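You operate a simulated robot arm through the tools that you are given. There is no shell and no other tool. Be economical: measure what you need, move in short steps, check, and stop when the job is done.

You are at the controls of a simulated robot arm. One attempt, no reset.

Task
Put the blue block on the bare end of the steel table away on the second wall shelf from the top. Put two of the white lot tags from the bare end of the steel table on the open stretch of the worktop. Take the black test stick and put it on the top of the tool stand. Put the black nozzle on the bare end of the steel table away on the drying rack. Put the white tube on the top of the short plank shelf. Take the orange peg and put it on the worktop by the timber shelving. Open the drawer marked filter. The order is free. Set down upright: blue block, black test stick.

It is judged by the outcome, as a careful person would: the job done as asked, and still so three seconds after it is handed in. It fails if anything else is knocked over, pushed out of place, dropped, spilled or broken.

Robot
A 7-joint arm with a three-finger gripper on a trunk, on a base that drives. Base frame: it is fixed to the floor where the robot stands at the start and does not move with it; the origin is under the middle of the robot, x ahead of it, y to its left, z up; the surface under the hand at the start is at about z = 900. Readings come in mm, degrees, newtons and seconds.
With the tool pointing down near the work surface it reaches from about 140 to 880 mm from the robot's upright axis, wherever it stands. Its first joint turns from -166.0 to 166.0 degrees. Places, roughly: black nozzle (6x5x5 cm) [300, -100, 900]; black test stick [750, -250, 1000]; blue block (7x5x7 cm) [500, -100, 900]; drawer marked filter [-2400, -1200, 1000]; drying rack (20x16 cm) [520, -2140, 880]; open stretch of the worktop [-2400, 600, 700]; orange peg (4x4x8 cm) [300, -300, 1000]; second wall shelf [-2500, -300, 1500]; top of the short plank shelf [-500, 2300, 1800]; top of the tool stand (31x20 cm) [40, -3360, 800]; white lot tag [250, 250, 1000]; white tube (5x5x13 cm) [400, -200, 900]; worktop by the timber shelving [-2400, 1400, 700]. Payload 2.94 kg.
The TCP is the grasp point between the finger pads, 30 mm short of the fingertips. In the tool frame z runs along the fingers and y along their closing line. The gripper opens to 132 mm. The gripper's body begins 107 mm behind the TCP.
Orientation is told as [roll, pitch, yaw] about the base's x, y, z axes, in that order, counted from this pose: with the fingers straight down and closing along the base's y, the tool's x points along the base's -x, its y along +y and its z along -z.

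Tools
- The arm moves only by the tool play_rows. Its argument "targets" is a list of rows, each a list of 7 numbers: the shift along the base's x, y, z in mm, then the turn, a rotation vector about the base's x, y, z in degrees, then the gripper command, from -1 (fully open) to 1 (shut), values between in proportion. In form: [[x, y, z, ax, ay, az, grip], ...]. A call has 1 to 10 rows; each row shifts and turns the commanded pose from where the row before left it. Each row takes 0.2 s and may step no farther than 50 mm and 8.6 degrees from the row before; otherwise, or with a gripper value out of range, the whole call is refused. A pose out of reach is approached as far as the arm can. The call stops where the force on the tool passes 40 N (or 10 N more than at its start, if that is more) or the arm is blocked; 0.2 s more then pass. Each finger halts on what it meets, pressing with about 36 N; the grip force reading is that of the motor and also rises with nothing between the fingers. The clock runs only during rows and for 0.2 s after the last one: add rows that do not move to give the fingers time. The reply holds the time, the measured pose of the TCP, the force on the tool along the base axes, the opening and the grip force, in the units named above and with some noise, with the torque about the TCP (base axes, N m) and any sound that the robot's microphone picked up.
- Cameras (640 x 400 px; columns grow to the right, rows downward): "scene" is now at [43.7, 180.9, 1787.1]; the picture's right is [-0.24, -0.97, 0.00], its down [-0.81, 0.20, -0.55] and it looks along [0.53, -0.13, -0.84] (base axes); focal length 267 px, centre (320, 200). "wrist" rides on the gripper at [72, 3, -144] in the tool frame; the picture's right is [-0.04, 1.00, 0.00], its down [-0.88, -0.04, -0.48] and it looks along [-0.47, -0.02, 0.88] (tool axes); focal length 256 px, centre (320, 200). There is no depth. A picture from a camera that has moved, and an enlarged one, comes with that camera's place and axes in the base frame and with its lens. The place of the scene camera against the robot may be out by one fixed shift of up to 18 mm in any direction.
- camera(camera): a new picture of that camera. It takes no simulated time.
- lift_body(by): slides the trunk up (or, below 0, down) by that many mm; the arm and the scene camera ride with it, the base frame stays. It gives what a move gives, with no picture.
- steer(legs): drives the robot by 1 to 6 legs, each [ahead, left, turn to the left] in mm, mm and degrees, along the robot's own axes; the way and the turn of a leg run together, so that a leg with both is an arc; at most 1500 mm and 180 degrees a leg. The arm and the cameras ride along, it lands a little off, and it stops where it bumps. It gives what a move gives.
- turn_head(pan, tilt): turns the head with the scene camera to pan (to the left, within 143 degrees either way) and tilt (down, from -29 to 69), counted from straight ahead of the robot. It gives what a move gives.
- inspect(camera, box): a new picture of the part [left, top, right, bottom] of that camera's present view, enlarged. It takes no simulated time.
- job_done(): hands the job in; it is judged then, once.

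Go step by step. Nothing tells you exact positions but the pictures and the camera data: compare them with the known pose of the tool, close in by small moves and look again before you grip or let go. The budget is 217 turns and 218 pictures, counting those below and the enlarged ones. Unless the task says otherwise, let go and move clear before handing in.

The tools are called after "Call:" by a JSON object that holds its "name" and its "arguments". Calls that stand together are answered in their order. play_rows: Moves the arm, as the interface text tells. Its arguments: {"type":"object","properties":{"targets":{"type":"array","items":{"type":"array","items":{"type":"number"}}}},"required":["targets"]} The other tools are called the same way: lift_body (by) slides the trunk up or down; steer (legs) drives the base; turn_head (pan, tilt) turns the head that bears the scene camera; camera (camera) takes a picture; inspect (camera, box) takes an enlarged picture of a part of a camera's view; job_done () hands the job in.

At the start:

```text
clock: 0.0
tcp_pos: [583.4, -76.6, 1274.9]
orientation: [0.0, 0.0, 0.0]
force: [0.5, -0.1, 0.9]
wrist_torque: [0.03, -0.02, 0.0]
finger_gap: 132.1
finger_force: 0.1
trunk travel left (down, up): [-300.0, 240.0]
robot x, y, heading: [1.2, 1.8, -0.0]
head pan, tilt: [-14.1, 56.9]
```

scene: 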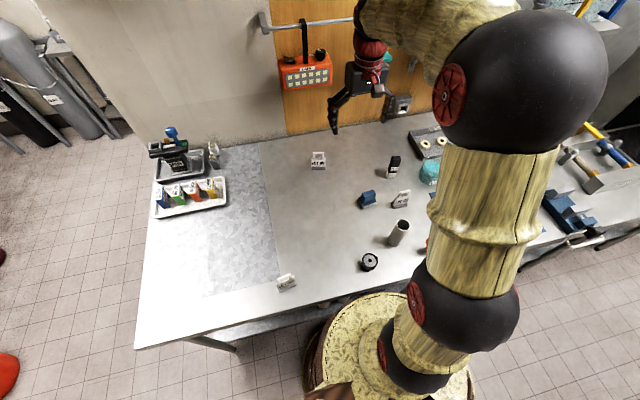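
wrist: 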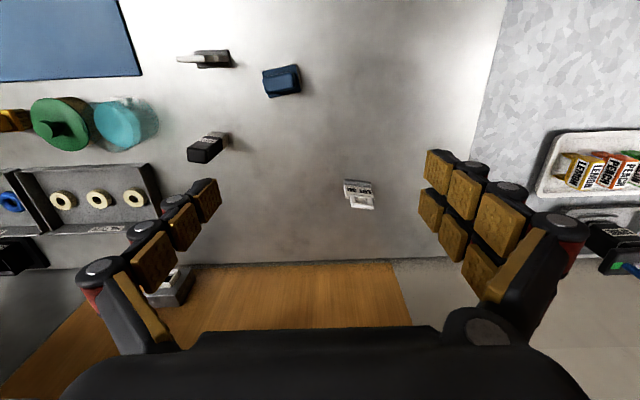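

I see the steel table with the small items ahead of me. I'll look more closely at them before moving.

Call:
{"name": "inspect", "arguments": {"camera": "scene", "box": [260, 130, 460, 300]}}

Call:
{"name": "inspect", "arguments": {"camera": "wrist", "box": [160, 30, 420, 220]}}

```text
2.35 times, centred on (360, 215) of scene
camera zoom: at [43.7, 180.9, 1787.1], right [-0.24, -0.97, 0.0], down [-0.81, 0.2, -0.55], along [0.53, -0.13, -0.84], focal length 628 px, centre (226, 165)
```

zoom: 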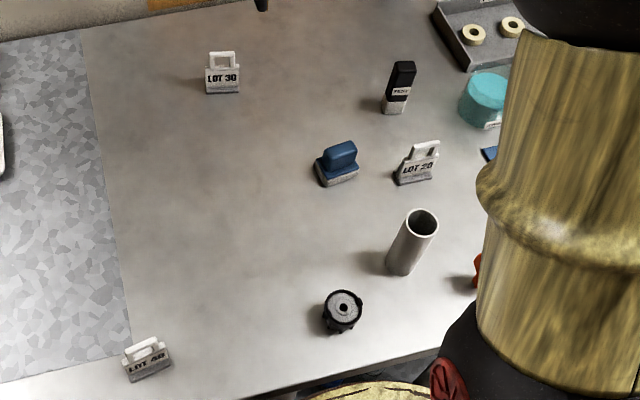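

```text
2.11 times, centred on (290, 125) of wrist
camera zoom: at [510.9, -72.5, 1419.7], right [0.04, 1.0, 0.0], down [0.88, -0.04, 0.48], along [0.47, -0.02, -0.88], focal length 539 px, centre (383, 358)
```

zoom: 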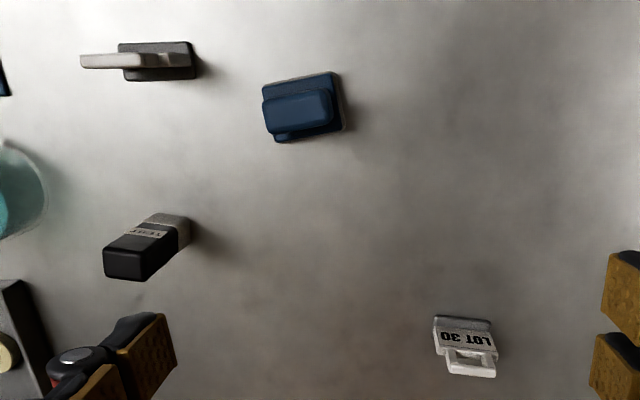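

The tags (LOT 30, 20, 46), blue block, test stick, tube, nozzle and part of the peg are identified. Next I look round the room.

Call:
{"name": "turn_head", "arguments": {"pan": -50, "tilt": 45}}

Call:
{"name": "camera", "arguments": {"camera": "scene"}}

Call:
{"name": "turn_head", "arguments": {"pan": -90, "tilt": 20}}

Call:
{"name": "camera", "arguments": {"camera": "scene"}}

Call:
{"name": "turn_head", "arguments": {"pan": -140, "tilt": 15}}

Call:
{"name": "camera", "arguments": {"camera": "scene"}}

Call:
{"name": "turn_head", "arguments": {"pan": 140, "tilt": 15}}

Call:
{"name": "camera", "arguments": {"camera": "scene"}}

Call:
{"name": "turn_head", "arguments": {"pan": 90, "tilt": 15}}

Call:
{"name": "camera", "arguments": {"camera": "scene"}}

```text
clock: 1.0
tcp_pos: [583.0, -76.2, 1275.9]
orientation: [0.0, 0.0, 0.0]
force: [-0.4, -0.3, -0.3]
wrist_torque: [-0.02, 0.0, -0.03]
finger_gap: 132.1
finger_force: 0.1
trunk travel left (down, up): [-300.0, 240.0]
robot x, y, heading: [-3.3, -3.0, 0.2]
head pan, tilt: [-50.0, 45.0]
```

```text
213 pictures are left
camera scene: at [28.1, 135.8, 1802.9], right [-0.77, -0.64, 0.0], down [-0.46, 0.54, -0.71], along [0.45, -0.54, -0.71], focal length 267 px, centre (320, 200)
```

scene: 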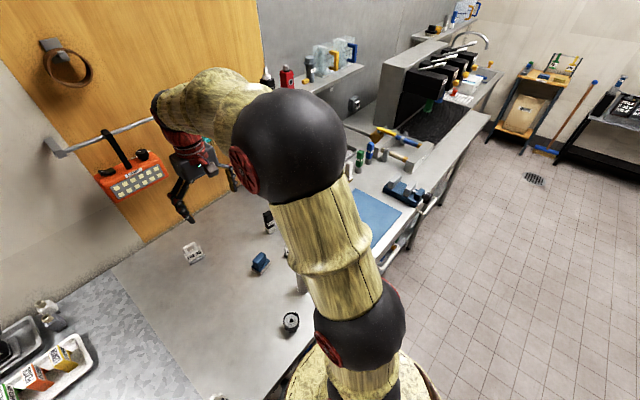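

```text
clock: 2.1
tcp_pos: [582.9, -76.0, 1275.3]
orientation: [0.0, 0.0, 0.0]
force: [0.3, 0.5, 0.6]
wrist_torque: [0.01, 0.01, 0.02]
finger_gap: 131.9
finger_force: 0.1
trunk travel left (down, up): [-300.0, 240.0]
robot x, y, heading: [-0.6, 0.5, 0.0]
head pan, tilt: [-90.0, 20.0]
```

```text
212 pictures are left
camera scene: at [-24.1, 104.9, 1841.5], right [-1.0, 0.0, 0.0], down [0.0, 0.34, -0.94], along [0.0, -0.94, -0.34], focal length 267 px, centre (320, 200)
```

scene: 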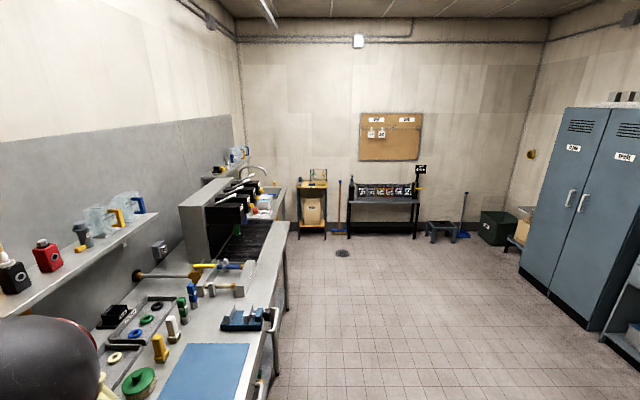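

```text
clock: 3.3
tcp_pos: [581.6, -75.9, 1273.8]
orientation: [0.0, 0.0, 0.0]
force: [0.1, -0.5, -0.7]
wrist_torque: [-0.01, -0.01, 0.02]
finger_gap: 131.7
finger_force: 0.0
trunk travel left (down, up): [-300.0, 240.0]
robot x, y, heading: [-0.0, 1.4, 0.3]
head pan, tilt: [-140.0, 15.0]
```

```text
211 pictures are left
camera scene: at [-95.7, 137.9, 1849.7], right [-0.64, 0.77, 0.0], down [0.2, 0.17, -0.97], along [-0.74, -0.62, -0.26], focal length 267 px, centre (320, 200)
```

scene: 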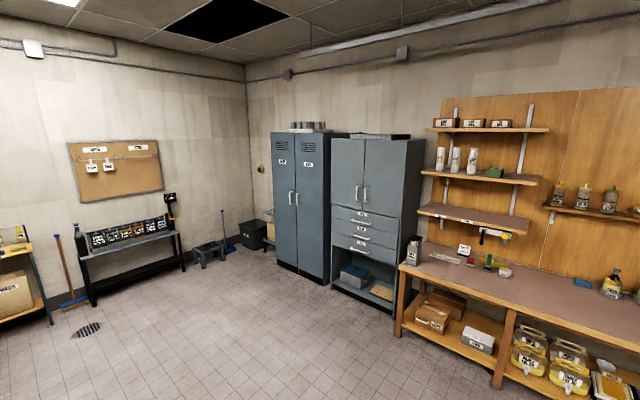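

```text
clock: 7.1
tcp_pos: [582.8, -76.6, 1276.2]
orientation: [0.0, -0.1, 0.0]
force: [0.2, 0.0, 0.3]
wrist_torque: [0.02, 0.0, -0.01]
finger_gap: 132.1
finger_force: 0.0
trunk travel left (down, up): [-300.0, 240.0]
robot x, y, heading: [-2.4, -2.1, -0.3]
head pan, tilt: [140.0, 15.0]
```

```text
210 pictures are left
camera scene: at [-95.8, 258.1, 1849.7], right [0.64, 0.77, 0.0], down [0.2, -0.17, -0.97], along [-0.74, 0.62, -0.26], focal length 267 px, centre (320, 200)
```

scene: 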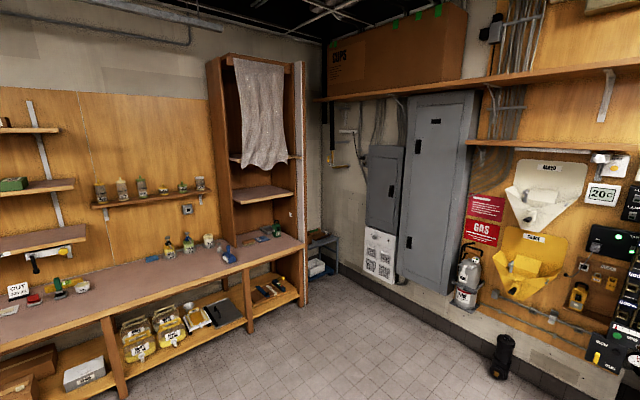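

```text
clock: 8.3
tcp_pos: [582.7, -76.3, 1275.0]
orientation: [0.1, 0.0, 0.0]
force: [1.0, 0.0, 0.2]
wrist_torque: [-0.01, 0.01, 0.0]
finger_gap: 131.9
finger_force: 0.1
trunk travel left (down, up): [-300.0, 240.0]
robot x, y, heading: [0.5, 2.0, 0.3]
head pan, tilt: [90.0, 15.0]
```

```text
209 pictures are left
camera scene: at [-24.3, 291.5, 1849.7], right [1.0, 0.0, 0.0], down [0.0, -0.26, -0.97], along [0.0, 0.97, -0.26], focal length 267 px, centre (320, 200)
```

scene: 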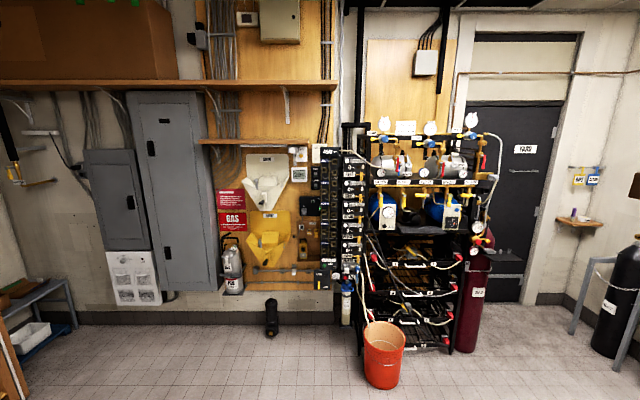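

The room layout matches the description. I start with the nozzle at about (303,-50), moving above it and checking with the wrist camera.

Call:
{"name": "play_rows", "arguments": {"targets": [[-45, 4, -10, 0, 0, 0, -1], [-45, 4, -20, 0, 0, 0, -1], [-45, 4, -20, 0, 0, 0, -1], [-45, 4, -20, 0, 0, 0, -1], [-45, 4, -20, 0, 0, 0, -1], [-45, 4, -20, 0, 0, 0, -1], [-10, 3, -45, 0, 0, 0, -1], [0, 0, -20, 0, 0, 0, -1]]}}

Call:
{"name": "camera", "arguments": {"camera": "wrist"}}

Call:
{"name": "turn_head", "arguments": {"pan": -14, "tilt": 57}}

Call:
{"name": "camera", "arguments": {"camera": "scene"}}

```text
clock: 10.1
tcp_pos: [305.5, -47.6, 1098.5]
orientation: [0.0, 0.0, 0.0]
force: [0.5, -1.0, 0.1]
wrist_torque: [-0.01, 0.06, 0.02]
finger_gap: 131.8
finger_force: 0.0
trunk travel left (down, up): [-300.0, 240.0]
robot x, y, heading: [2.9, -0.2, 0.1]
head pan, tilt: [90.0, 15.0]
```

```text
208 pictures are left
camera wrist: at [233.0, -44.7, 1244.0], right [0.04, 1.0, 0.0], down [0.88, -0.04, 0.48], along [0.47, -0.02, -0.88], focal length 256 px, centre (320, 200)
```

wrist: 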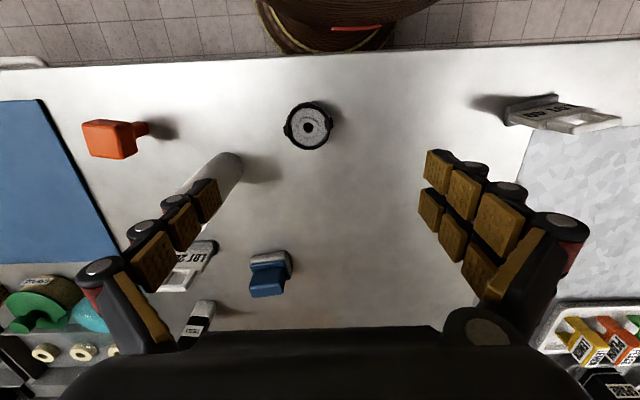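

```text
clock: 11.9
tcp_pos: [305.3, -48.1, 1098.7]
orientation: [0.0, 0.0, 0.0]
force: [1.0, -0.4, -0.5]
wrist_torque: [-0.02, -0.01, 0.02]
finger_gap: 132.1
finger_force: 0.2
trunk travel left (down, up): [-300.0, 240.0]
robot x, y, heading: [-2.4, 0.5, -0.2]
head pan, tilt: [-14.0, 57.0]
```

```text
207 pictures are left
camera scene: at [43.4, 181.2, 1787.0], right [-0.24, -0.97, 0.0], down [-0.81, 0.2, -0.54], along [0.53, -0.13, -0.84], focal length 267 px, centre (320, 200)
```

scene: 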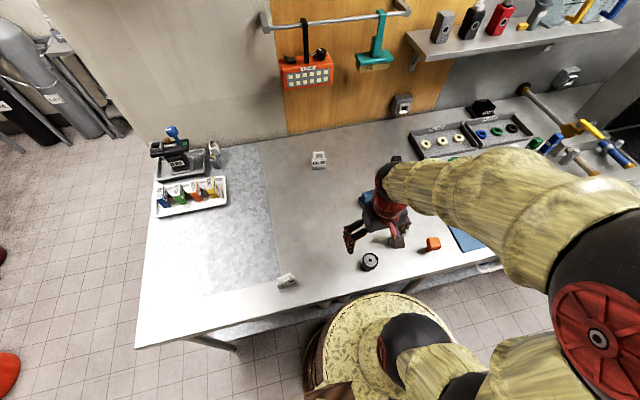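

The nozzle is at about (296,-61). I narrow the fingers a little to stay clear of the tube, then descend partway and look again.

Call:
{"name": "play_rows", "arguments": {"targets": [[-9, -13, -20, 0, 0, 0, -0.4], [0, 0, -40, 0, 0, 0, -0.4], [0, 0, -40, 0, 0, 0, -0.4], [0, 0, 0, 0, 0, 0, -0.4]]}}

Call:
{"name": "camera", "arguments": {"camera": "wrist"}}

```text
clock: 12.9
tcp_pos: [292.9, -61.6, 1000.2]
orientation: [0.0, 0.0, 0.0]
force: [0.5, 1.0, 1.1]
wrist_torque: [0.0, -0.02, 0.0]
finger_gap: 92.2
finger_force: 0.1
trunk travel left (down, up): [-300.0, 240.0]
robot x, y, heading: [-0.3, -1.8, 0.1]
head pan, tilt: [-14.0, 57.0]
```

```text
206 pictures are left
camera wrist: at [220.8, -58.5, 1144.5], right [0.04, 1.0, 0.0], down [0.88, -0.04, 0.48], along [0.48, -0.02, -0.88], focal length 256 px, centre (320, 200)
```

wrist: 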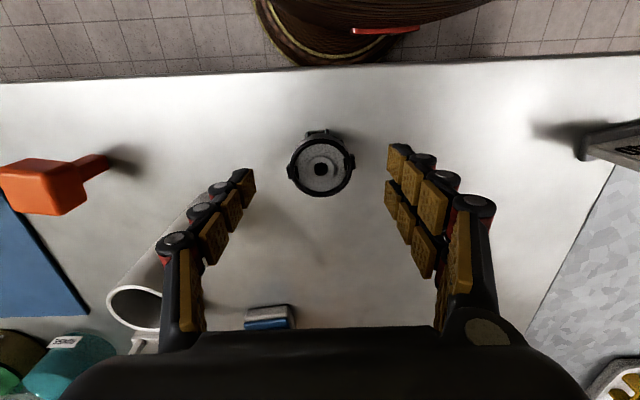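

It's well centred. I descend and grip.

Call:
{"name": "play_rows", "arguments": {"targets": [[3, 1, -30, 0, 0, 0, -0.4], [0, 0, -33, 0, 0, 0, -0.4], [0, 0, 0, 0, 0, 0, 1], [0, 0, 0, 0, 0, 0, 1], [0, 0, 0, 0, 0, 0, 1], [0, 0, 0, 0, 0, 0, 1]]}}

```text
clock: 14.3
tcp_pos: [297.2, -60.8, 937.4]
orientation: [0.0, 0.1, -0.1]
force: [-0.6, -0.8, 1.0]
wrist_torque: [0.0, 0.01, -0.01]
finger_gap: 48.1
finger_force: 23.2
trunk travel left (down, up): [-300.0, 240.0]
robot x, y, heading: [0.9, 3.4, -0.1]
head pan, tilt: [-14.0, 57.0]
```

Gripped at 48 mm. I lift, back off and drive toward the drying rack, then look.

Call:
{"name": "play_rows", "arguments": {"targets": [[0, 0, 45, 0, 0, 0, 1], [0, 0, 45, 0, 0, 0, 1], [0, 0, 45, 0, 0, 0, 1], [0, 0, 45, 0, 0, 0, 1], [0, 0, 45, 0, 0, 0, 1], [0, 0, 40, 0, 0, 0, 1], [0, 0, 40, 0, 0, 0, 1]]}}

Call:
{"name": "steer", "arguments": {"legs": [[-350, 0, 0], [0, -1200, 0]]}}

Call:
{"name": "turn_head", "arguments": {"pan": -50, "tilt": 35}}

Call:
{"name": "camera", "arguments": {"camera": "scene"}}

```text
clock: 15.9
tcp_pos: [295.2, -58.9, 1242.2]
orientation: [0.0, 0.0, 0.0]
force: [-0.4, 0.3, -0.4]
wrist_torque: [0.0, -0.03, -0.05]
finger_gap: 48.2
finger_force: 36.4
trunk travel left (down, up): [-300.0, 240.0]
robot x, y, heading: [0.9, -2.1, 0.1]
head pan, tilt: [-14.0, 57.0]
```

```text
clock: 23.9
tcp_pos: [-45.5, -1265.3, 1241.1]
orientation: [0.0, 0.0, 0.7]
force: [0.4, -0.2, -0.2]
wrist_torque: [0.03, -0.01, 0.02]
finger_gap: 47.9
finger_force: 36.0
trunk travel left (down, up): [-300.0, 240.0]
robot x, y, heading: [-344.2, -1208.5, 0.8]
head pan, tilt: [-14.0, 57.0]
```

```text
clock: 24.9
tcp_pos: [-43.8, -1265.2, 1242.5]
orientation: [0.1, -0.1, 0.8]
force: [-0.2, -0.7, -1.4]
wrist_torque: [-0.01, 0.04, 0.0]
finger_gap: 48.1
finger_force: 36.3
trunk travel left (down, up): [-300.0, 240.0]
robot x, y, heading: [-338.9, -1210.8, 0.7]
head pan, tilt: [-50.0, 35.0]
```

```text
205 pictures are left
camera scene: at [-310.7, -1079.0, 1817.7], right [-0.76, -0.65, 0.0], down [-0.38, 0.43, -0.82], along [0.54, -0.62, -0.57], focal length 267 px, centre (320, 200)
```

scene: 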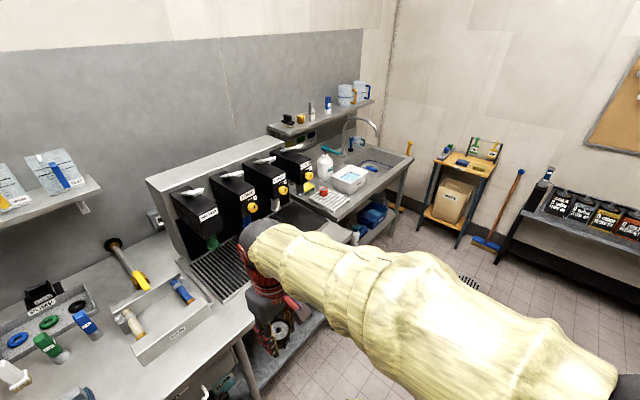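

The drying rack is the white ribbed tray by the sink. I drive in front of it.

Call:
{"name": "steer", "arguments": {"legs": [[0, -920, 0], [300, 0, 0]]}}

Call:
{"name": "turn_head", "arguments": {"pan": 0, "tilt": 55}}

Call:
{"name": "camera", "arguments": {"camera": "scene"}}

Call:
{"name": "camera", "arguments": {"camera": "wrist"}}

```text
clock: 31.4
tcp_pos: [261.3, -2193.1, 1242.1]
orientation: [0.0, -0.1, -0.2]
force: [0.7, 0.4, 0.0]
wrist_torque: [0.0, 0.05, -0.01]
finger_gap: 48.1
finger_force: 36.4
trunk travel left (down, up): [-300.0, 240.0]
robot x, y, heading: [-37.0, -2130.8, -0.0]
head pan, tilt: [-50.0, 35.0]
```

```text
clock: 32.6
tcp_pos: [261.3, -2193.1, 1242.4]
orientation: [0.0, 0.0, -0.2]
force: [0.6, 0.4, -0.2]
wrist_torque: [-0.04, -0.01, 0.01]
finger_gap: 47.8
finger_force: 36.7
trunk travel left (down, up): [-300.0, 240.0]
robot x, y, heading: [-37.5, -2134.2, 0.1]
head pan, tilt: [0.0, 55.0]
```

```text
204 pictures are left
camera scene: at [14.7, -1934.8, 1789.5], right [0.0, -1.0, 0.0], down [-0.82, 0.0, -0.57], along [0.57, 0.0, -0.82], focal length 267 px, centre (320, 200)
```

scene: 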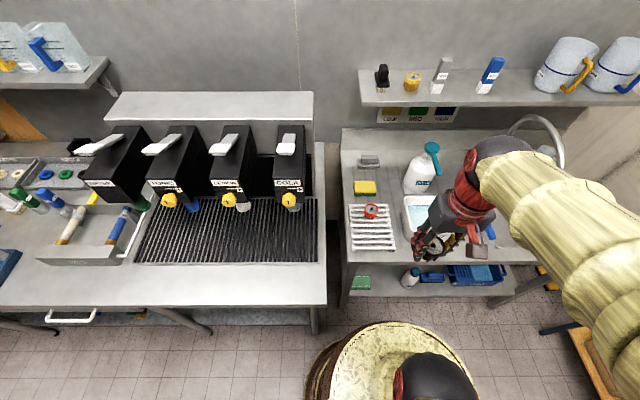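

```text
203 pictures are left
camera wrist: at [189.7, -2189.4, 1386.4], right [0.05, 1.0, 0.0], down [0.88, -0.04, 0.48], along [0.47, -0.02, -0.88], focal length 256 px, centre (320, 200)
```

wrist: 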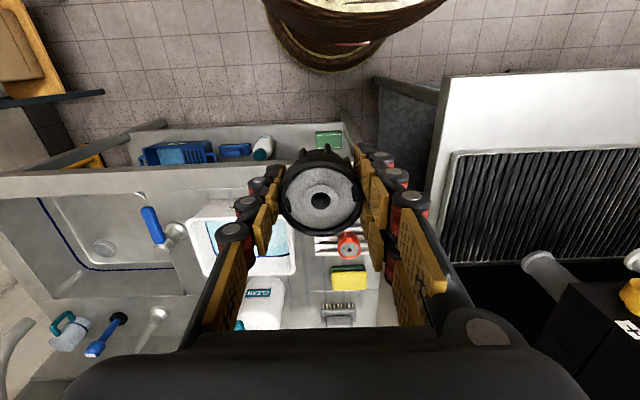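

The rack spans roughly x 420–614, y -2048 to -2210, with a red item at its back. I'll set the nozzle at about (475,-2128), in the front part.

Call:
{"name": "play_rows", "arguments": {"targets": [[44, 13, -20, 0, 0, 0, 1], [44, 13, -20, 0, 0, 0, 1], [44, 13, -20, 0, 0, 0, 1], [43, 13, -20, 0, 0, 0, 1], [43, 13, -20, 0, 0, 0, 1], [0, 0, -45, 0, 0, 0, 1], [0, 0, -45, 0, 0, 0, 1], [0, 0, -20, 0, 0, 0, 1]]}}

Call:
{"name": "camera", "arguments": {"camera": "scene"}}

Call:
{"name": "camera", "arguments": {"camera": "wrist"}}

```text
clock: 34.4
tcp_pos: [482.0, -2128.2, 1033.5]
orientation: [0.0, -0.1, -0.2]
force: [1.1, 0.2, -0.9]
wrist_torque: [0.01, 0.04, 0.0]
finger_gap: 47.9
finger_force: 35.4
trunk travel left (down, up): [-300.0, 240.0]
robot x, y, heading: [-35.0, -2135.5, -0.3]
head pan, tilt: [0.0, 55.0]
```

```text
202 pictures are left
camera scene: at [15.6, -1934.7, 1789.5], right [0.0, -1.0, 0.0], down [-0.82, 0.0, -0.57], along [0.57, 0.0, -0.82], focal length 267 px, centre (320, 200)
```

scene: 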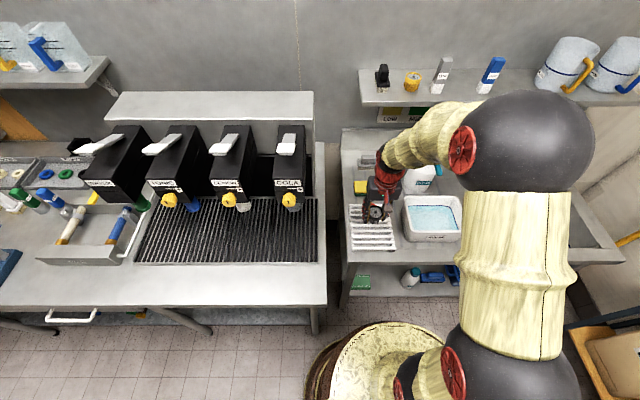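

```text
201 pictures are left
camera wrist: at [409.2, -2124.9, 1176.1], right [0.05, 1.0, 0.0], down [0.88, -0.04, 0.48], along [0.48, -0.02, -0.88], focal length 256 px, centre (320, 200)
```

wrist: 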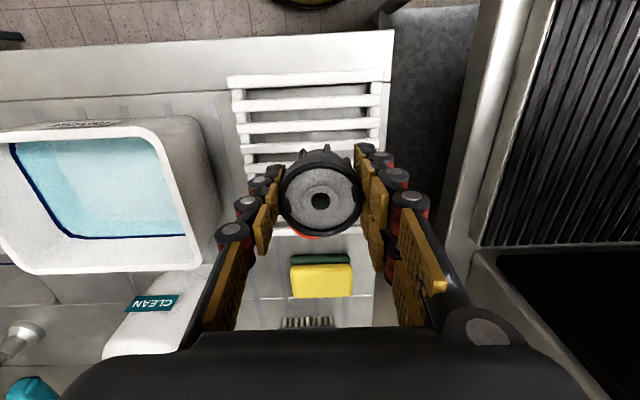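

The nozzle is above the rack's front half. I lower gently until contact.

Call:
{"name": "play_rows", "arguments": {"targets": [[-7, -3, -40, 0, 0, 0, 1], [0, 0, -30, 0, 0, 0, 1], [0, 0, -15, 0, 0, 0, 1], [0, 0, -6, 0, 0, 0, 1], [0, 0, 0, 0, 0, 0, 1]]}}

Call:
{"name": "camera", "arguments": {"camera": "wrist"}}

```text
clock: 35.6
tcp_pos: [474.0, -2129.8, 941.1]
orientation: [0.0, 0.0, -0.2]
force: [-1.7, -0.4, 0.0]
wrist_torque: [0.0, -0.01, 0.03]
finger_gap: 47.7
finger_force: 35.7
trunk travel left (down, up): [-300.0, 240.0]
robot x, y, heading: [-30.4, -2132.0, -0.1]
head pan, tilt: [0.0, 55.0]
```

```text
200 pictures are left
camera wrist: at [401.9, -2126.9, 1085.2], right [0.05, 1.0, 0.0], down [0.88, -0.04, 0.48], along [0.47, -0.02, -0.88], focal length 256 px, centre (320, 200)
```

wrist: 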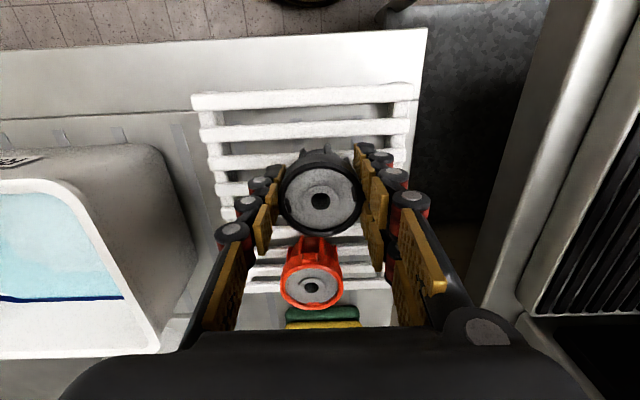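

The red nozzle sits just behind, so I shift 10 mm forward and keep lowering in small steps.

Call:
{"name": "play_rows", "arguments": {"targets": [[-10, 0, -3, 0, 0, 0, 1], [0, 0, -4, 0, 0, 0, 1], [0, 0, -4, 0, 0, 0, 1], [0, 0, -4, 0, 0, 0, 1], [0, 0, 0, 0, 0, 0, 1]]}}

```text
clock: 36.8
tcp_pos: [463.8, -2131.8, 925.9]
orientation: [0.0, -0.2, -0.2]
force: [-1.3, 2.8, 18.2]
wrist_torque: [0.17, 0.17, -0.04]
finger_gap: 48.2
finger_force: 36.1
trunk travel left (down, up): [-300.0, 240.0]
robot x, y, heading: [-33.3, -2129.9, -0.4]
head pan, tilt: [0.0, 55.0]
```

Contact at 18 N. I release slowly and rise.

Call:
{"name": "play_rows", "arguments": {"targets": [[0, 0, 1, 0, 0, 0, 0.2], [0, 0, 0, 0, 0, 0, 0.0], [0, 0, 0, 0, 0, 0, -0.2], [0, 0, 0, 0, 0, 0, -0.2], [0, 0, 30, 0, 0, 0, -0.2], [0, 0, 45, 0, 0, 0, -0.2], [0, 0, 45, 0, 0, 0, -0.2], [0, 0, 45, 0, 0, 0, -0.2]]}}

Call:
{"name": "camera", "arguments": {"camera": "wrist"}}

```text
clock: 38.6
tcp_pos: [458.8, -2128.3, 1093.3]
orientation: [0.0, 0.1, -0.2]
force: [0.0, 0.3, 0.8]
wrist_torque: [0.01, -0.03, 0.01]
finger_gap: 79.3
finger_force: 0.1
trunk travel left (down, up): [-300.0, 240.0]
robot x, y, heading: [-35.0, -2131.2, -0.3]
head pan, tilt: [0.0, 55.0]
```

```text
199 pictures are left
camera wrist: at [387.1, -2124.1, 1239.1], right [0.05, 1.0, 0.0], down [0.88, -0.04, 0.47], along [0.47, -0.02, -0.88], focal length 256 px, centre (320, 200)
```

wrist: 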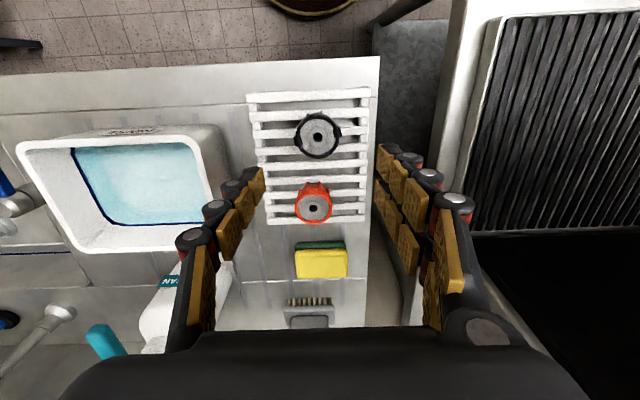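

The nozzle rests safely on the rack. I return to the steel table for the test stick, standing at about y=-170.

Call:
{"name": "play_rows", "arguments": {"targets": [[-40, 0, 40, 0, 0, 0, -1], [-40, 0, 40, 0, 0, 0, -1], [-40, 0, 40, 0, 0, 0, -1], [-40, 0, 40, 0, 0, 0, -1]]}}

Call:
{"name": "steer", "arguments": {"legs": [[-320, 0, 0], [0, 1000, 0], [0, 970, 0], [350, 0, 0]]}}

Call:
{"name": "turn_head", "arguments": {"pan": -10, "tilt": 55}}

Call:
{"name": "camera", "arguments": {"camera": "scene"}}

Call:
{"name": "camera", "arguments": {"camera": "wrist"}}

```text
refused: row 1 steps farther than a row can; nothing moved
```

```text
clock: 52.1
tcp_pos: [510.4, -176.1, 1094.3]
orientation: [0.0, 0.1, -1.3]
force: [0.6, -0.5, 0.2]
wrist_torque: [0.03, 0.01, -0.02]
finger_gap: 78.9
finger_force: 0.1
trunk travel left (down, up): [-300.0, 240.0]
robot x, y, heading: [14.7, -169.0, -1.4]
head pan, tilt: [0.0, 55.0]
```

```text
clock: 52.8
tcp_pos: [510.0, -175.3, 1094.8]
orientation: [0.0, 0.0, -1.3]
force: [-0.8, -0.5, 0.6]
wrist_torque: [0.0, -0.02, -0.02]
finger_gap: 79.2
finger_force: 0.0
trunk travel left (down, up): [-300.0, 240.0]
robot x, y, heading: [17.4, -166.7, -1.2]
head pan, tilt: [-10.0, 55.0]
```

```text
198 pictures are left
camera scene: at [66.9, 14.0, 1789.5], right [-0.2, -0.98, 0.0], down [-0.8, 0.16, -0.57], along [0.56, -0.11, -0.82], focal length 267 px, centre (320, 200)
```

scene: 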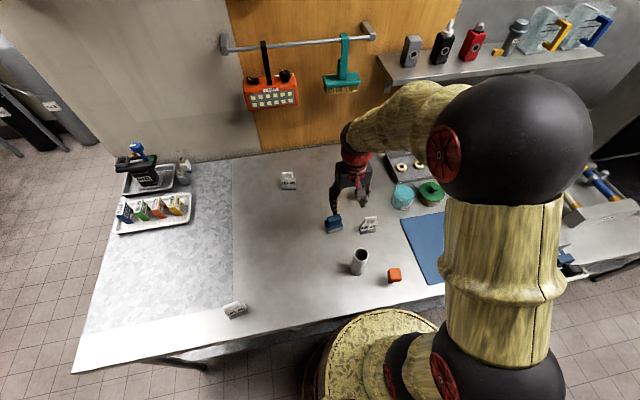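

```text
197 pictures are left
camera wrist: at [437.8, -170.5, 1238.5], right [0.07, 1.0, 0.0], down [0.88, -0.06, 0.48], along [0.47, -0.03, -0.88], focal length 256 px, centre (320, 200)
```

wrist: 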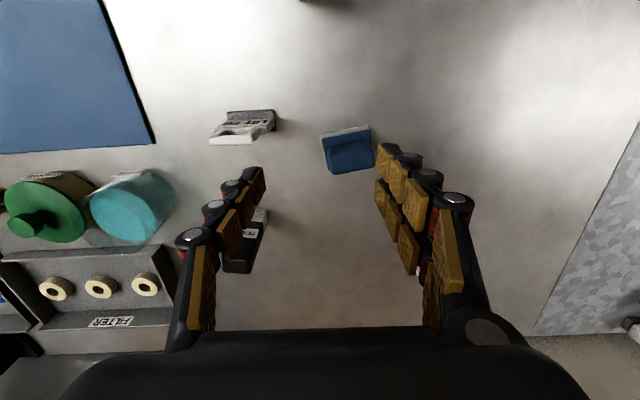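

The stick stands at about (632,-275), about 110 mm tall. I move above it and look.

Call:
{"name": "play_rows", "arguments": {"targets": [[40, -28, 10, 0, 0, 0, -0.6], [40, -28, 0, 0, 0, 0, -0.6], [40, -28, 0, 0, 0, 0, -0.6], [0, -15, 0, 0, 0, 0, -0.6]]}}

Call:
{"name": "camera", "arguments": {"camera": "wrist"}}

```text
clock: 53.8
tcp_pos: [631.6, -275.6, 1102.3]
orientation: [0.0, 0.0, -1.3]
force: [-0.6, -0.8, -0.8]
wrist_torque: [0.0, 0.03, 0.03]
finger_gap: 105.7
finger_force: 0.1
trunk travel left (down, up): [-300.0, 240.0]
robot x, y, heading: [14.7, -168.1, -1.2]
head pan, tilt: [-10.0, 55.0]
```

```text
196 pictures are left
camera wrist: at [559.2, -270.0, 1247.9], right [0.07, 1.0, 0.0], down [0.88, -0.06, 0.48], along [0.47, -0.03, -0.88], focal length 256 px, centre (320, 200)
```

wrist: 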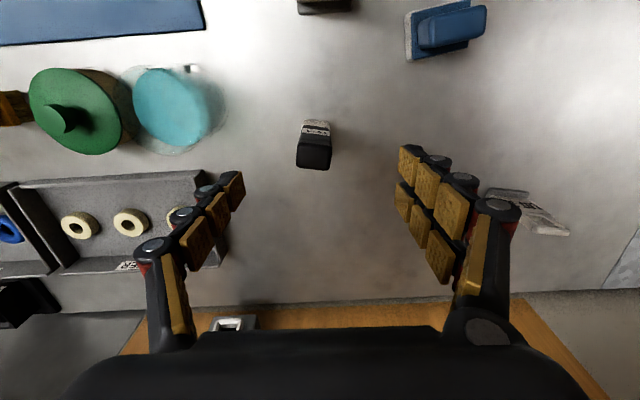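

It's at about (636,-280). I descend to mid-height and grip.

Call:
{"name": "play_rows", "arguments": {"targets": [[4, -5, -40, 0, 0, 1.3, -0.6], [0, 0, -45, 0, 0, 0, -0.6], [0, 0, -45, 0, 0, 0, -0.6], [0, 0, -15, 0, 0, 0, -0.6], [0, 0, 0, 0, 0, 0, 1], [0, 0, 0, 0, 0, 0, 1], [0, 0, 0, 0, 0, 0, 1], [0, 0, 0, 0, 0, 0, 1], [0, 0, 0, 0, 0, 0, 1]]}}

Call:
{"name": "camera", "arguments": {"camera": "wrist"}}

```text
clock: 55.8
tcp_pos: [633.6, -279.3, 957.7]
orientation: [0.0, 0.0, 0.0]
force: [0.9, -0.9, 0.1]
wrist_torque: [0.03, -0.01, -0.02]
finger_gap: 34.7
finger_force: 13.8
trunk travel left (down, up): [-300.0, 240.0]
robot x, y, heading: [14.5, -175.4, -1.2]
head pan, tilt: [-10.0, 55.0]
```

```text
195 pictures are left
camera wrist: at [561.6, -275.8, 1102.5], right [0.04, 1.0, 0.0], down [0.88, -0.04, 0.48], along [0.47, -0.02, -0.88], focal length 256 px, centre (320, 200)
```

wrist: 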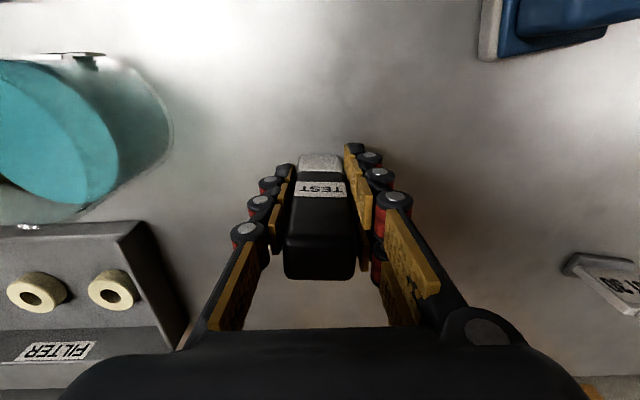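

Stick held at 35 mm. I lift, retract, and drive toward the tool stand.

Call:
{"name": "play_rows", "arguments": {"targets": [[0, 0, 45, 0, 0, 0, 1], [0, 0, 45, 0, 0, 0, 1], [0, 0, 45, 0, 0, 0, 1], [0, 0, 45, 0, 0, 0, 1], [0, 0, 45, 0, 0, 0, 1], [-48, 5, 0, 0, 0, 0, 1], [-48, 5, 0, 0, 0, 0, 1], [-48, 10, 0, 0, 0, 0, 1], [-48, 10, 0, 0, 0, 0, 1], [-48, 10, 0, 0, 0, 0, 1]]}}

Call:
{"name": "steer", "arguments": {"legs": [[-400, 0, 0], [0, 0, -89], [1500, 0, 0], [750, 0, 0]]}}

Call:
{"name": "turn_head", "arguments": {"pan": 25, "tilt": 40}}

Call:
{"name": "camera", "arguments": {"camera": "scene"}}

```text
clock: 58.0
tcp_pos: [391.7, -239.2, 1184.2]
orientation: [-0.1, -0.1, 0.1]
force: [0.4, -0.2, -0.1]
wrist_torque: [0.01, -0.01, -0.01]
finger_gap: 33.3
finger_force: 36.3
trunk travel left (down, up): [-300.0, 240.0]
robot x, y, heading: [16.4, -171.4, -1.1]
head pan, tilt: [-10.0, 55.0]
```

```text
clock: 75.1
tcp_pos: [-551.4, -2800.6, 1184.3]
orientation: [0.0, 0.0, -91.6]
force: [-0.6, -0.5, -0.3]
wrist_torque: [0.04, 0.04, 0.01]
finger_gap: 32.7
finger_force: 36.1
trunk travel left (down, up): [-300.0, 240.0]
robot x, y, heading: [-471.9, -2423.7, -93.2]
head pan, tilt: [-10.0, 55.0]
```

```text
clock: 76.1
tcp_pos: [-551.7, -2800.8, 1184.2]
orientation: [0.0, -0.1, -91.6]
force: [-0.3, -0.2, -0.7]
wrist_torque: [-0.02, -0.01, 0.03]
finger_gap: 33.0
finger_force: 36.4
trunk travel left (down, up): [-300.0, 240.0]
robot x, y, heading: [-473.2, -2422.9, -92.7]
head pan, tilt: [25.0, 40.0]
```

```text
194 pictures are left
camera scene: at [-243.9, -2475.6, 1810.1], right [-0.93, -0.37, 0.0], down [-0.24, 0.6, -0.77], along [0.29, -0.71, -0.64], focal length 267 px, centre (320, 200)
```

scene: 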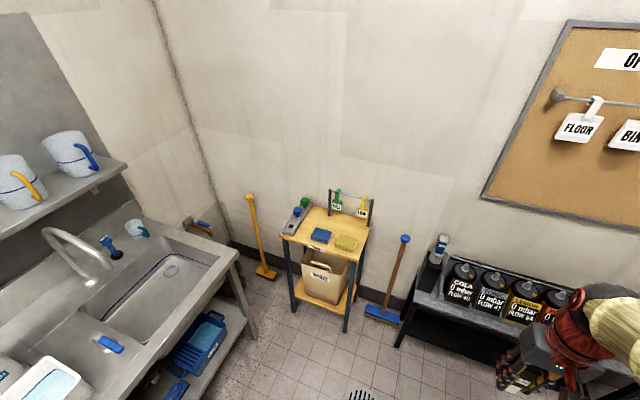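

Call:
{"name": "inspect", "arguments": {"camera": "scene", "box": [260, 170, 400, 270]}}

```text
4.00 times, centred on (330, 220) of scene
camera zoom: at [-243.9, -2475.6, 1810.1], right [-0.93, -0.37, 0.0], down [-0.24, 0.6, -0.77], along [0.29, -0.71, -0.64], focal length 1068 px, centre (280, 120)
```

zoom: 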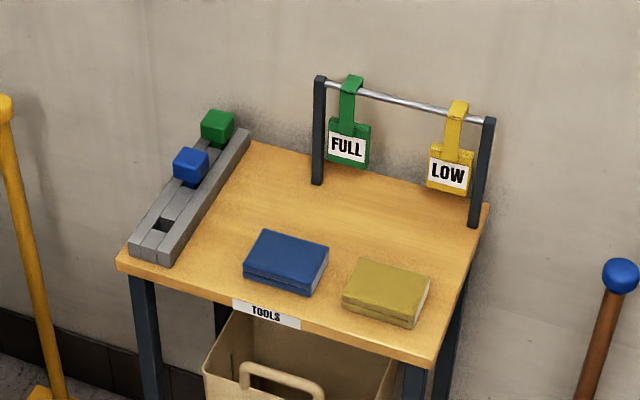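

The tool stand's top is clear in the middle between the grey block strip, the books and the hanging-tag rail. I drive closer to get a better view.

Call:
{"name": "steer", "arguments": {"legs": [[0, 0, 2.9], [0, 490, 0], [330, 0, 0]]}}

Call:
{"name": "turn_head", "arguments": {"pan": -8, "tilt": 58}}

Call:
{"name": "camera", "arguments": {"camera": "scene"}}

Call:
{"name": "camera", "arguments": {"camera": "wrist"}}

```text
clock: 81.2
tcp_pos: [-31.0, -3124.9, 1183.8]
orientation: [0.0, 0.2, -88.5]
force: [0.5, -0.5, -1.2]
wrist_torque: [0.04, -0.02, -0.01]
finger_gap: 33.1
finger_force: 35.4
trunk travel left (down, up): [-300.0, 240.0]
robot x, y, heading: [26.7, -2746.1, -89.9]
head pan, tilt: [25.0, 40.0]
```

```text
clock: 82.2
tcp_pos: [-31.5, -3125.6, 1183.2]
orientation: [0.0, 0.0, -88.4]
force: [0.3, -0.4, -0.3]
wrist_torque: [0.02, 0.02, 0.01]
finger_gap: 33.1
finger_force: 35.9
trunk travel left (down, up): [-300.0, 240.0]
robot x, y, heading: [24.8, -2745.5, -89.6]
head pan, tilt: [-8.0, 58.0]
```

```text
192 pictures are left
camera scene: at [213.8, -2776.5, 1785.8], right [-0.99, 0.13, 0.0], down [0.11, 0.84, -0.53], along [-0.07, -0.53, -0.85], focal length 267 px, centre (320, 200)
```

scene: 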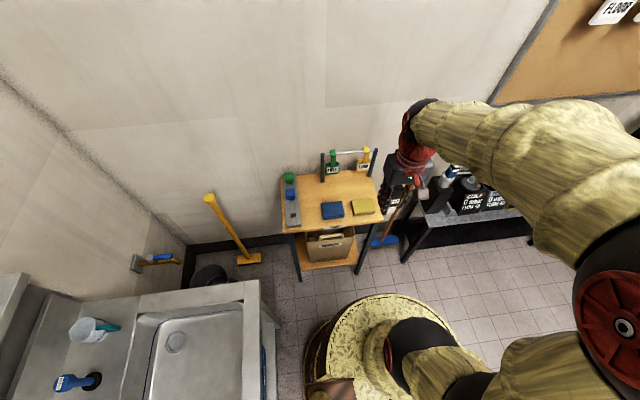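

```text
191 pictures are left
camera wrist: at [-29.4, -3052.8, 1328.5], right [1.0, -0.02, 0.0], down [-0.01, -0.88, 0.47], along [-0.01, -0.47, -0.88], focal length 256 px, centre (320, 200)
```

wrist: 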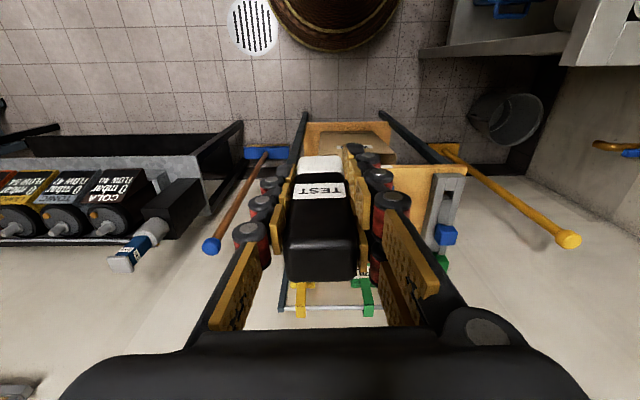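

The stand's top is at z≈812, spanning about x -115..290, y -3250..-3500. I move the stick over it and look with the wrist camera.

Call:
{"name": "play_rows", "arguments": {"targets": [[40, -15, 0, 0, 0, 0, 1], [40, -30, 0, 0, 0, 0, 1], [40, -30, 0, 0, 0, 0, 1], [0, -40, 0, 0, 0, 0, 1], [0, -40, 0, 0, 0, 0, 1]]}}

Call:
{"name": "camera", "arguments": {"camera": "wrist"}}

Call:
{"name": "inspect", "arguments": {"camera": "scene", "box": [250, 120, 450, 260]}}

```text
clock: 83.4
tcp_pos: [90.4, -3282.0, 1184.0]
orientation: [0.1, 0.1, -88.4]
force: [0.1, -0.1, -0.2]
wrist_torque: [0.05, -0.01, 0.01]
finger_gap: 33.2
finger_force: 35.5
trunk travel left (down, up): [-300.0, 240.0]
robot x, y, heading: [26.1, -2746.0, -89.7]
head pan, tilt: [-8.0, 58.0]
```

```text
190 pictures are left
camera wrist: at [91.8, -3209.5, 1329.0], right [1.0, -0.02, 0.0], down [-0.01, -0.88, 0.47], along [-0.01, -0.47, -0.88], focal length 256 px, centre (320, 200)
```

wrist: 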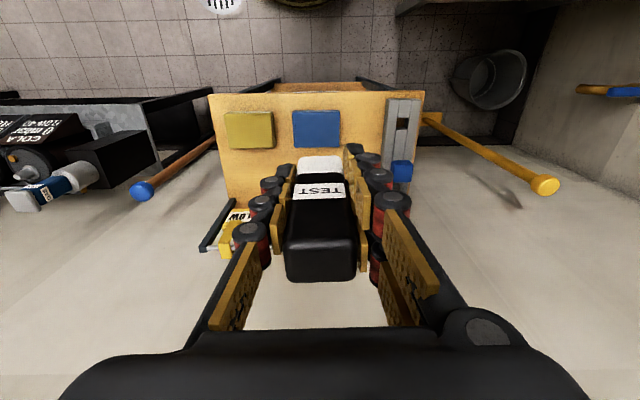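

```text
2.86 times, centred on (350, 190) of scene
camera zoom: at [213.8, -2777.8, 1785.7], right [-0.99, 0.13, 0.0], down [0.11, 0.84, -0.53], along [-0.07, -0.52, -0.85], focal length 762 px, centre (234, 229)
```

zoom: 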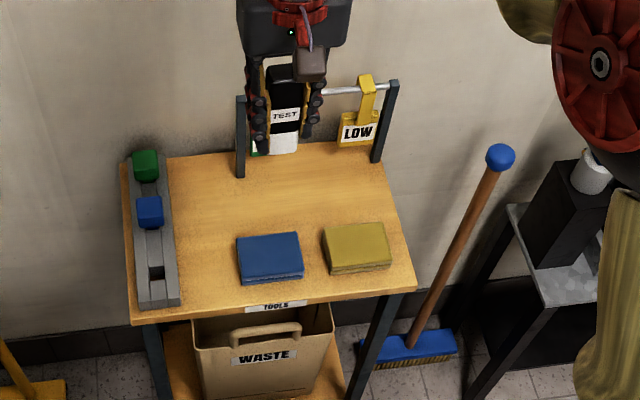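

There's clear space at about (70,-3402), between the books and the rail. I move there and lower.

Call:
{"name": "play_rows", "arguments": {"targets": [[-10, -40, -10, 0, 0, 0, 1], [-10, -40, -20, 0, 0, -1.6, 1], [0, -40, -20, 0, 0, 0, 1], [0, 0, -45, 0, 0, 0, 1], [0, 0, -45, 0, 0, 0, 1], [0, 0, -45, 0, 0, 0, 1], [0, 0, -45, 0, 0, 0, 1], [0, 0, -30, 0, 0, 0, 1]]}}

Call:
{"name": "camera", "arguments": {"camera": "wrist"}}

Call:
{"name": "inspect", "arguments": {"camera": "scene", "box": [250, 120, 450, 260]}}

```text
clock: 85.2
tcp_pos: [67.9, -3398.8, 923.2]
orientation: [0.1, -0.1, -90.1]
force: [-0.5, -0.8, -1.3]
wrist_torque: [0.03, 0.02, -0.04]
finger_gap: 33.2
finger_force: 36.2
trunk travel left (down, up): [-300.0, 240.0]
robot x, y, heading: [27.4, -2747.4, -89.8]
head pan, tilt: [-8.0, 58.0]
```

```text
188 pictures are left
camera wrist: at [71.8, -3326.5, 1066.6], right [1.0, -0.04, 0.0], down [-0.04, -0.88, 0.48], along [-0.02, -0.47, -0.88], focal length 256 px, centre (320, 200)
```

wrist: 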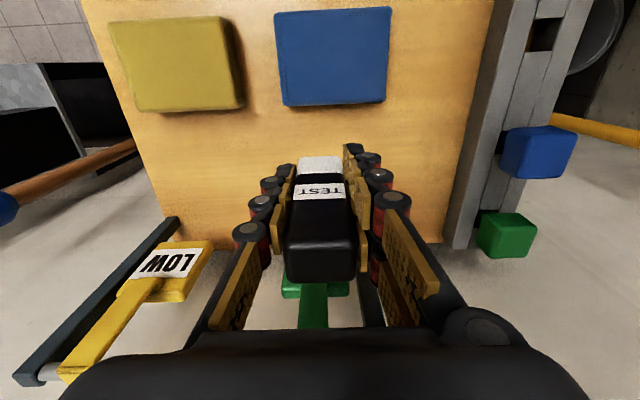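

```text
2.86 times, centred on (350, 190) of scene
camera zoom: at [213.8, -2777.5, 1785.7], right [-0.99, 0.14, 0.0], down [0.11, 0.84, -0.53], along [-0.07, -0.52, -0.85], focal length 762 px, centre (234, 229)
```

zoom: 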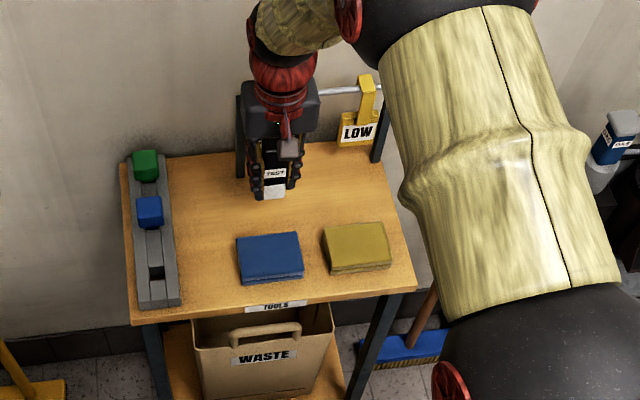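

The green hanging tag is close behind, so I move 12 mm toward the books and lower to contact.

Call:
{"name": "play_rows", "arguments": {"targets": [[0, 12, 0, 0, 0, 0, 1], [0, 0, -20, 0, 0, 0, 1], [0, 0, -15, 0, 0, 0, 1], [0, 0, -6, 0, 0, 0, 1], [0, 0, -5, 0, 0, 0, 1], [0, 0, -4, 0, 0, 0, 1], [0, 0, -4, 0, 0, 0, 1]]}}

```text
clock: 86.8
tcp_pos: [67.9, -3387.8, 869.9]
orientation: [0.0, 0.2, -90.1]
force: [-0.4, 0.1, -0.7]
wrist_torque: [-0.01, -0.02, -0.02]
finger_gap: 33.1
finger_force: 36.3
trunk travel left (down, up): [-300.0, 240.0]
robot x, y, heading: [30.9, -2745.7, -90.0]
head pan, tilt: [-8.0, 58.0]
```

Call:
{"name": "play_rows", "arguments": {"targets": [[0, 0, -4, 0, 0, 0, 1], [0, 0, -4, 0, 0, 0, 1], [0, 0, -4, 0, 0, 0, 1], [0, 0, -4, 0, 0, 0, 1], [0, 0, -4, 0, 0, 0, 1], [0, 0, 0, 0, 0, 0, 1]]}}

Call:
{"name": "camera", "arguments": {"camera": "wrist"}}

```text
clock: 88.2
tcp_pos: [69.7, -3390.8, 854.0]
orientation: [0.0, -0.3, -90.1]
force: [-1.9, 0.2, 32.2]
wrist_torque: [-0.25, 0.11, 0.01]
finger_gap: 33.2
finger_force: 36.3
trunk travel left (down, up): [-300.0, 240.0]
robot x, y, heading: [28.8, -2747.4, -89.9]
head pan, tilt: [-8.0, 58.0]
```

```text
186 pictures are left
camera wrist: at [72.8, -3317.3, 997.5], right [1.0, -0.04, 0.0], down [-0.04, -0.88, 0.48], along [-0.02, -0.48, -0.88], focal length 256 px, centre (320, 200)
```

wrist: 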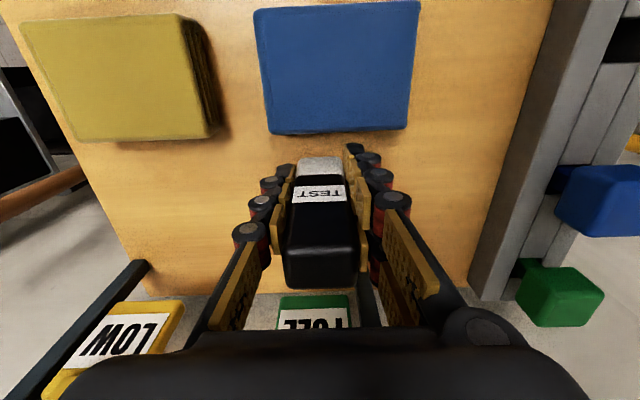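

Firm contact on the stand. I back off 3 mm, release gently and rise straight up.

Call:
{"name": "play_rows", "arguments": {"targets": [[0, 0, 3, 0, 0, 0, 1], [0, 0, 0, 0, 0, 0, 0.4], [0, 0, 0, 0, 0, 0, 0.2], [0, 0, 0, 0, 0, 0, 0.0], [0, 0, 0, 0, 0, 0, 0.0], [0, 0, 40, 0, 0, 0, 0.0], [0, 0, 45, 0, 0, 0, 0.0], [0, 0, 45, 0, 0, 0, 0.0], [0, 0, 45, 0, 0, 0, 0], [0, 0, 45, 0, 0, 0, 0]]}}

Call:
{"name": "inspect", "arguments": {"camera": "scene", "box": [250, 120, 450, 260]}}

```text
clock: 90.4
tcp_pos: [69.1, -3388.0, 1073.9]
orientation: [0.0, 0.1, -90.1]
force: [-0.2, -1.0, 0.0]
wrist_torque: [-0.02, 0.02, -0.04]
finger_gap: 66.1
finger_force: 0.0
trunk travel left (down, up): [-300.0, 240.0]
robot x, y, heading: [27.1, -2748.2, -89.7]
head pan, tilt: [-8.0, 58.0]
```

```text
2.86 times, centred on (350, 190) of scene
camera zoom: at [213.8, -2776.0, 1785.8], right [-0.99, 0.14, 0.0], down [0.11, 0.84, -0.53], along [-0.07, -0.53, -0.85], focal length 762 px, centre (234, 229)
```

zoom: 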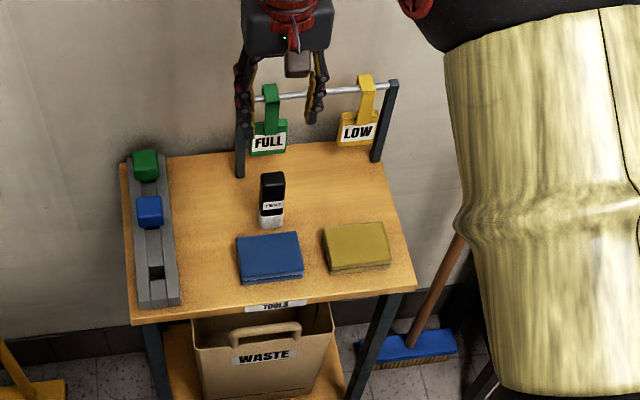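

The stick stands upright on the stand. I retract and return to the steel table for the tube.

Call:
{"name": "play_rows", "arguments": {"targets": [[0, 0, 45, 0, 0, 0, -0.5], [0, 0, 45, 0, 0, 0, -0.5], [0, 0, 20, 0, 0, 0, -0.5], [-5, 49, 0, 0, 0, 0, -0.5], [-5, 49, 0, 0, 0, 0, -0.5], [-5, 49, 0, 0, 0, 0, -0.5], [-5, 49, 0, 0, 0, 0, -0.5], [-5, 49, 0, 0, 0, 0, -0.5], [-5, 49, 0, 0, 0, 0, -0.5]]}}

Call:
{"name": "steer", "arguments": {"legs": [[0, -400, 0], [-1300, 0, 0], [-1300, 0, 0], [0, 0, 90]]}}

```text
clock: 92.4
tcp_pos: [41.3, -3095.3, 1182.9]
orientation: [0.0, 0.0, -90.1]
force: [-0.8, 0.3, 0.5]
wrist_torque: [-0.04, -0.01, -0.02]
finger_gap: 99.0
finger_force: 0.0
trunk travel left (down, up): [-300.0, 240.0]
robot x, y, heading: [26.0, -2748.2, -89.9]
head pan, tilt: [-8.0, 58.0]
```

```text
clock: 110.8
tcp_pos: [20.1, -185.5, 1183.6]
orientation: [0.0, 0.0, -4.9]
force: [0.1, -0.5, 0.0]
wrist_torque: [-0.03, 0.01, -0.01]
finger_gap: 99.1
finger_force: 0.0
trunk travel left (down, up): [-300.0, 240.0]
robot x, y, heading: [-331.3, -167.9, -4.6]
head pan, tilt: [-8.0, 58.0]
```

Call:
{"name": "steer", "arguments": {"legs": [[0, 0, 4.6], [310, 60, 0]]}}

Call:
{"name": "camera", "arguments": {"camera": "wrist"}}

Call:
{"name": "camera", "arguments": {"camera": "scene"}}

```text
clock: 113.3
tcp_pos: [315.2, -95.7, 1182.8]
orientation: [0.0, 0.0, -0.1]
force: [1.0, -0.3, -0.4]
wrist_torque: [0.0, 0.02, 0.02]
finger_gap: 99.0
finger_force: 0.1
trunk travel left (down, up): [-300.0, 240.0]
robot x, y, heading: [-37.7, -111.6, 0.3]
head pan, tilt: [-8.0, 58.0]
```

```text
184 pictures are left
camera wrist: at [243.8, -92.2, 1327.8], right [0.04, 1.0, 0.0], down [0.88, -0.04, 0.47], along [0.47, -0.02, -0.88], focal length 256 px, centre (320, 200)
```

wrist: 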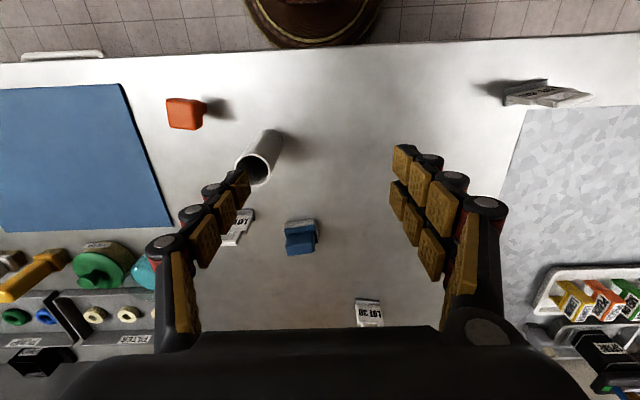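

```text
183 pictures are left
camera scene: at [8.0, 79.9, 1785.7], right [-0.13, -0.99, 0.0], down [-0.84, 0.11, -0.53], along [0.52, -0.07, -0.85], focal length 267 px, centre (320, 200)
```

scene: 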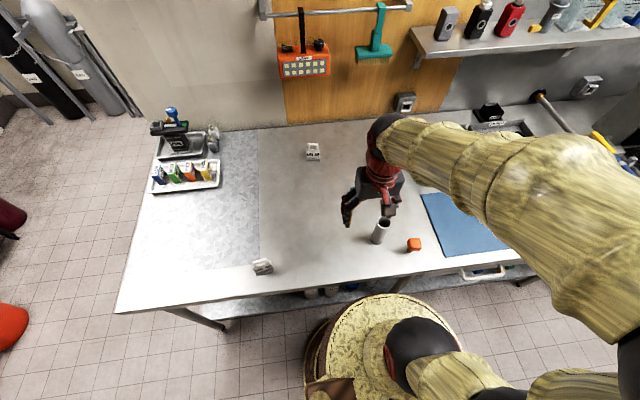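

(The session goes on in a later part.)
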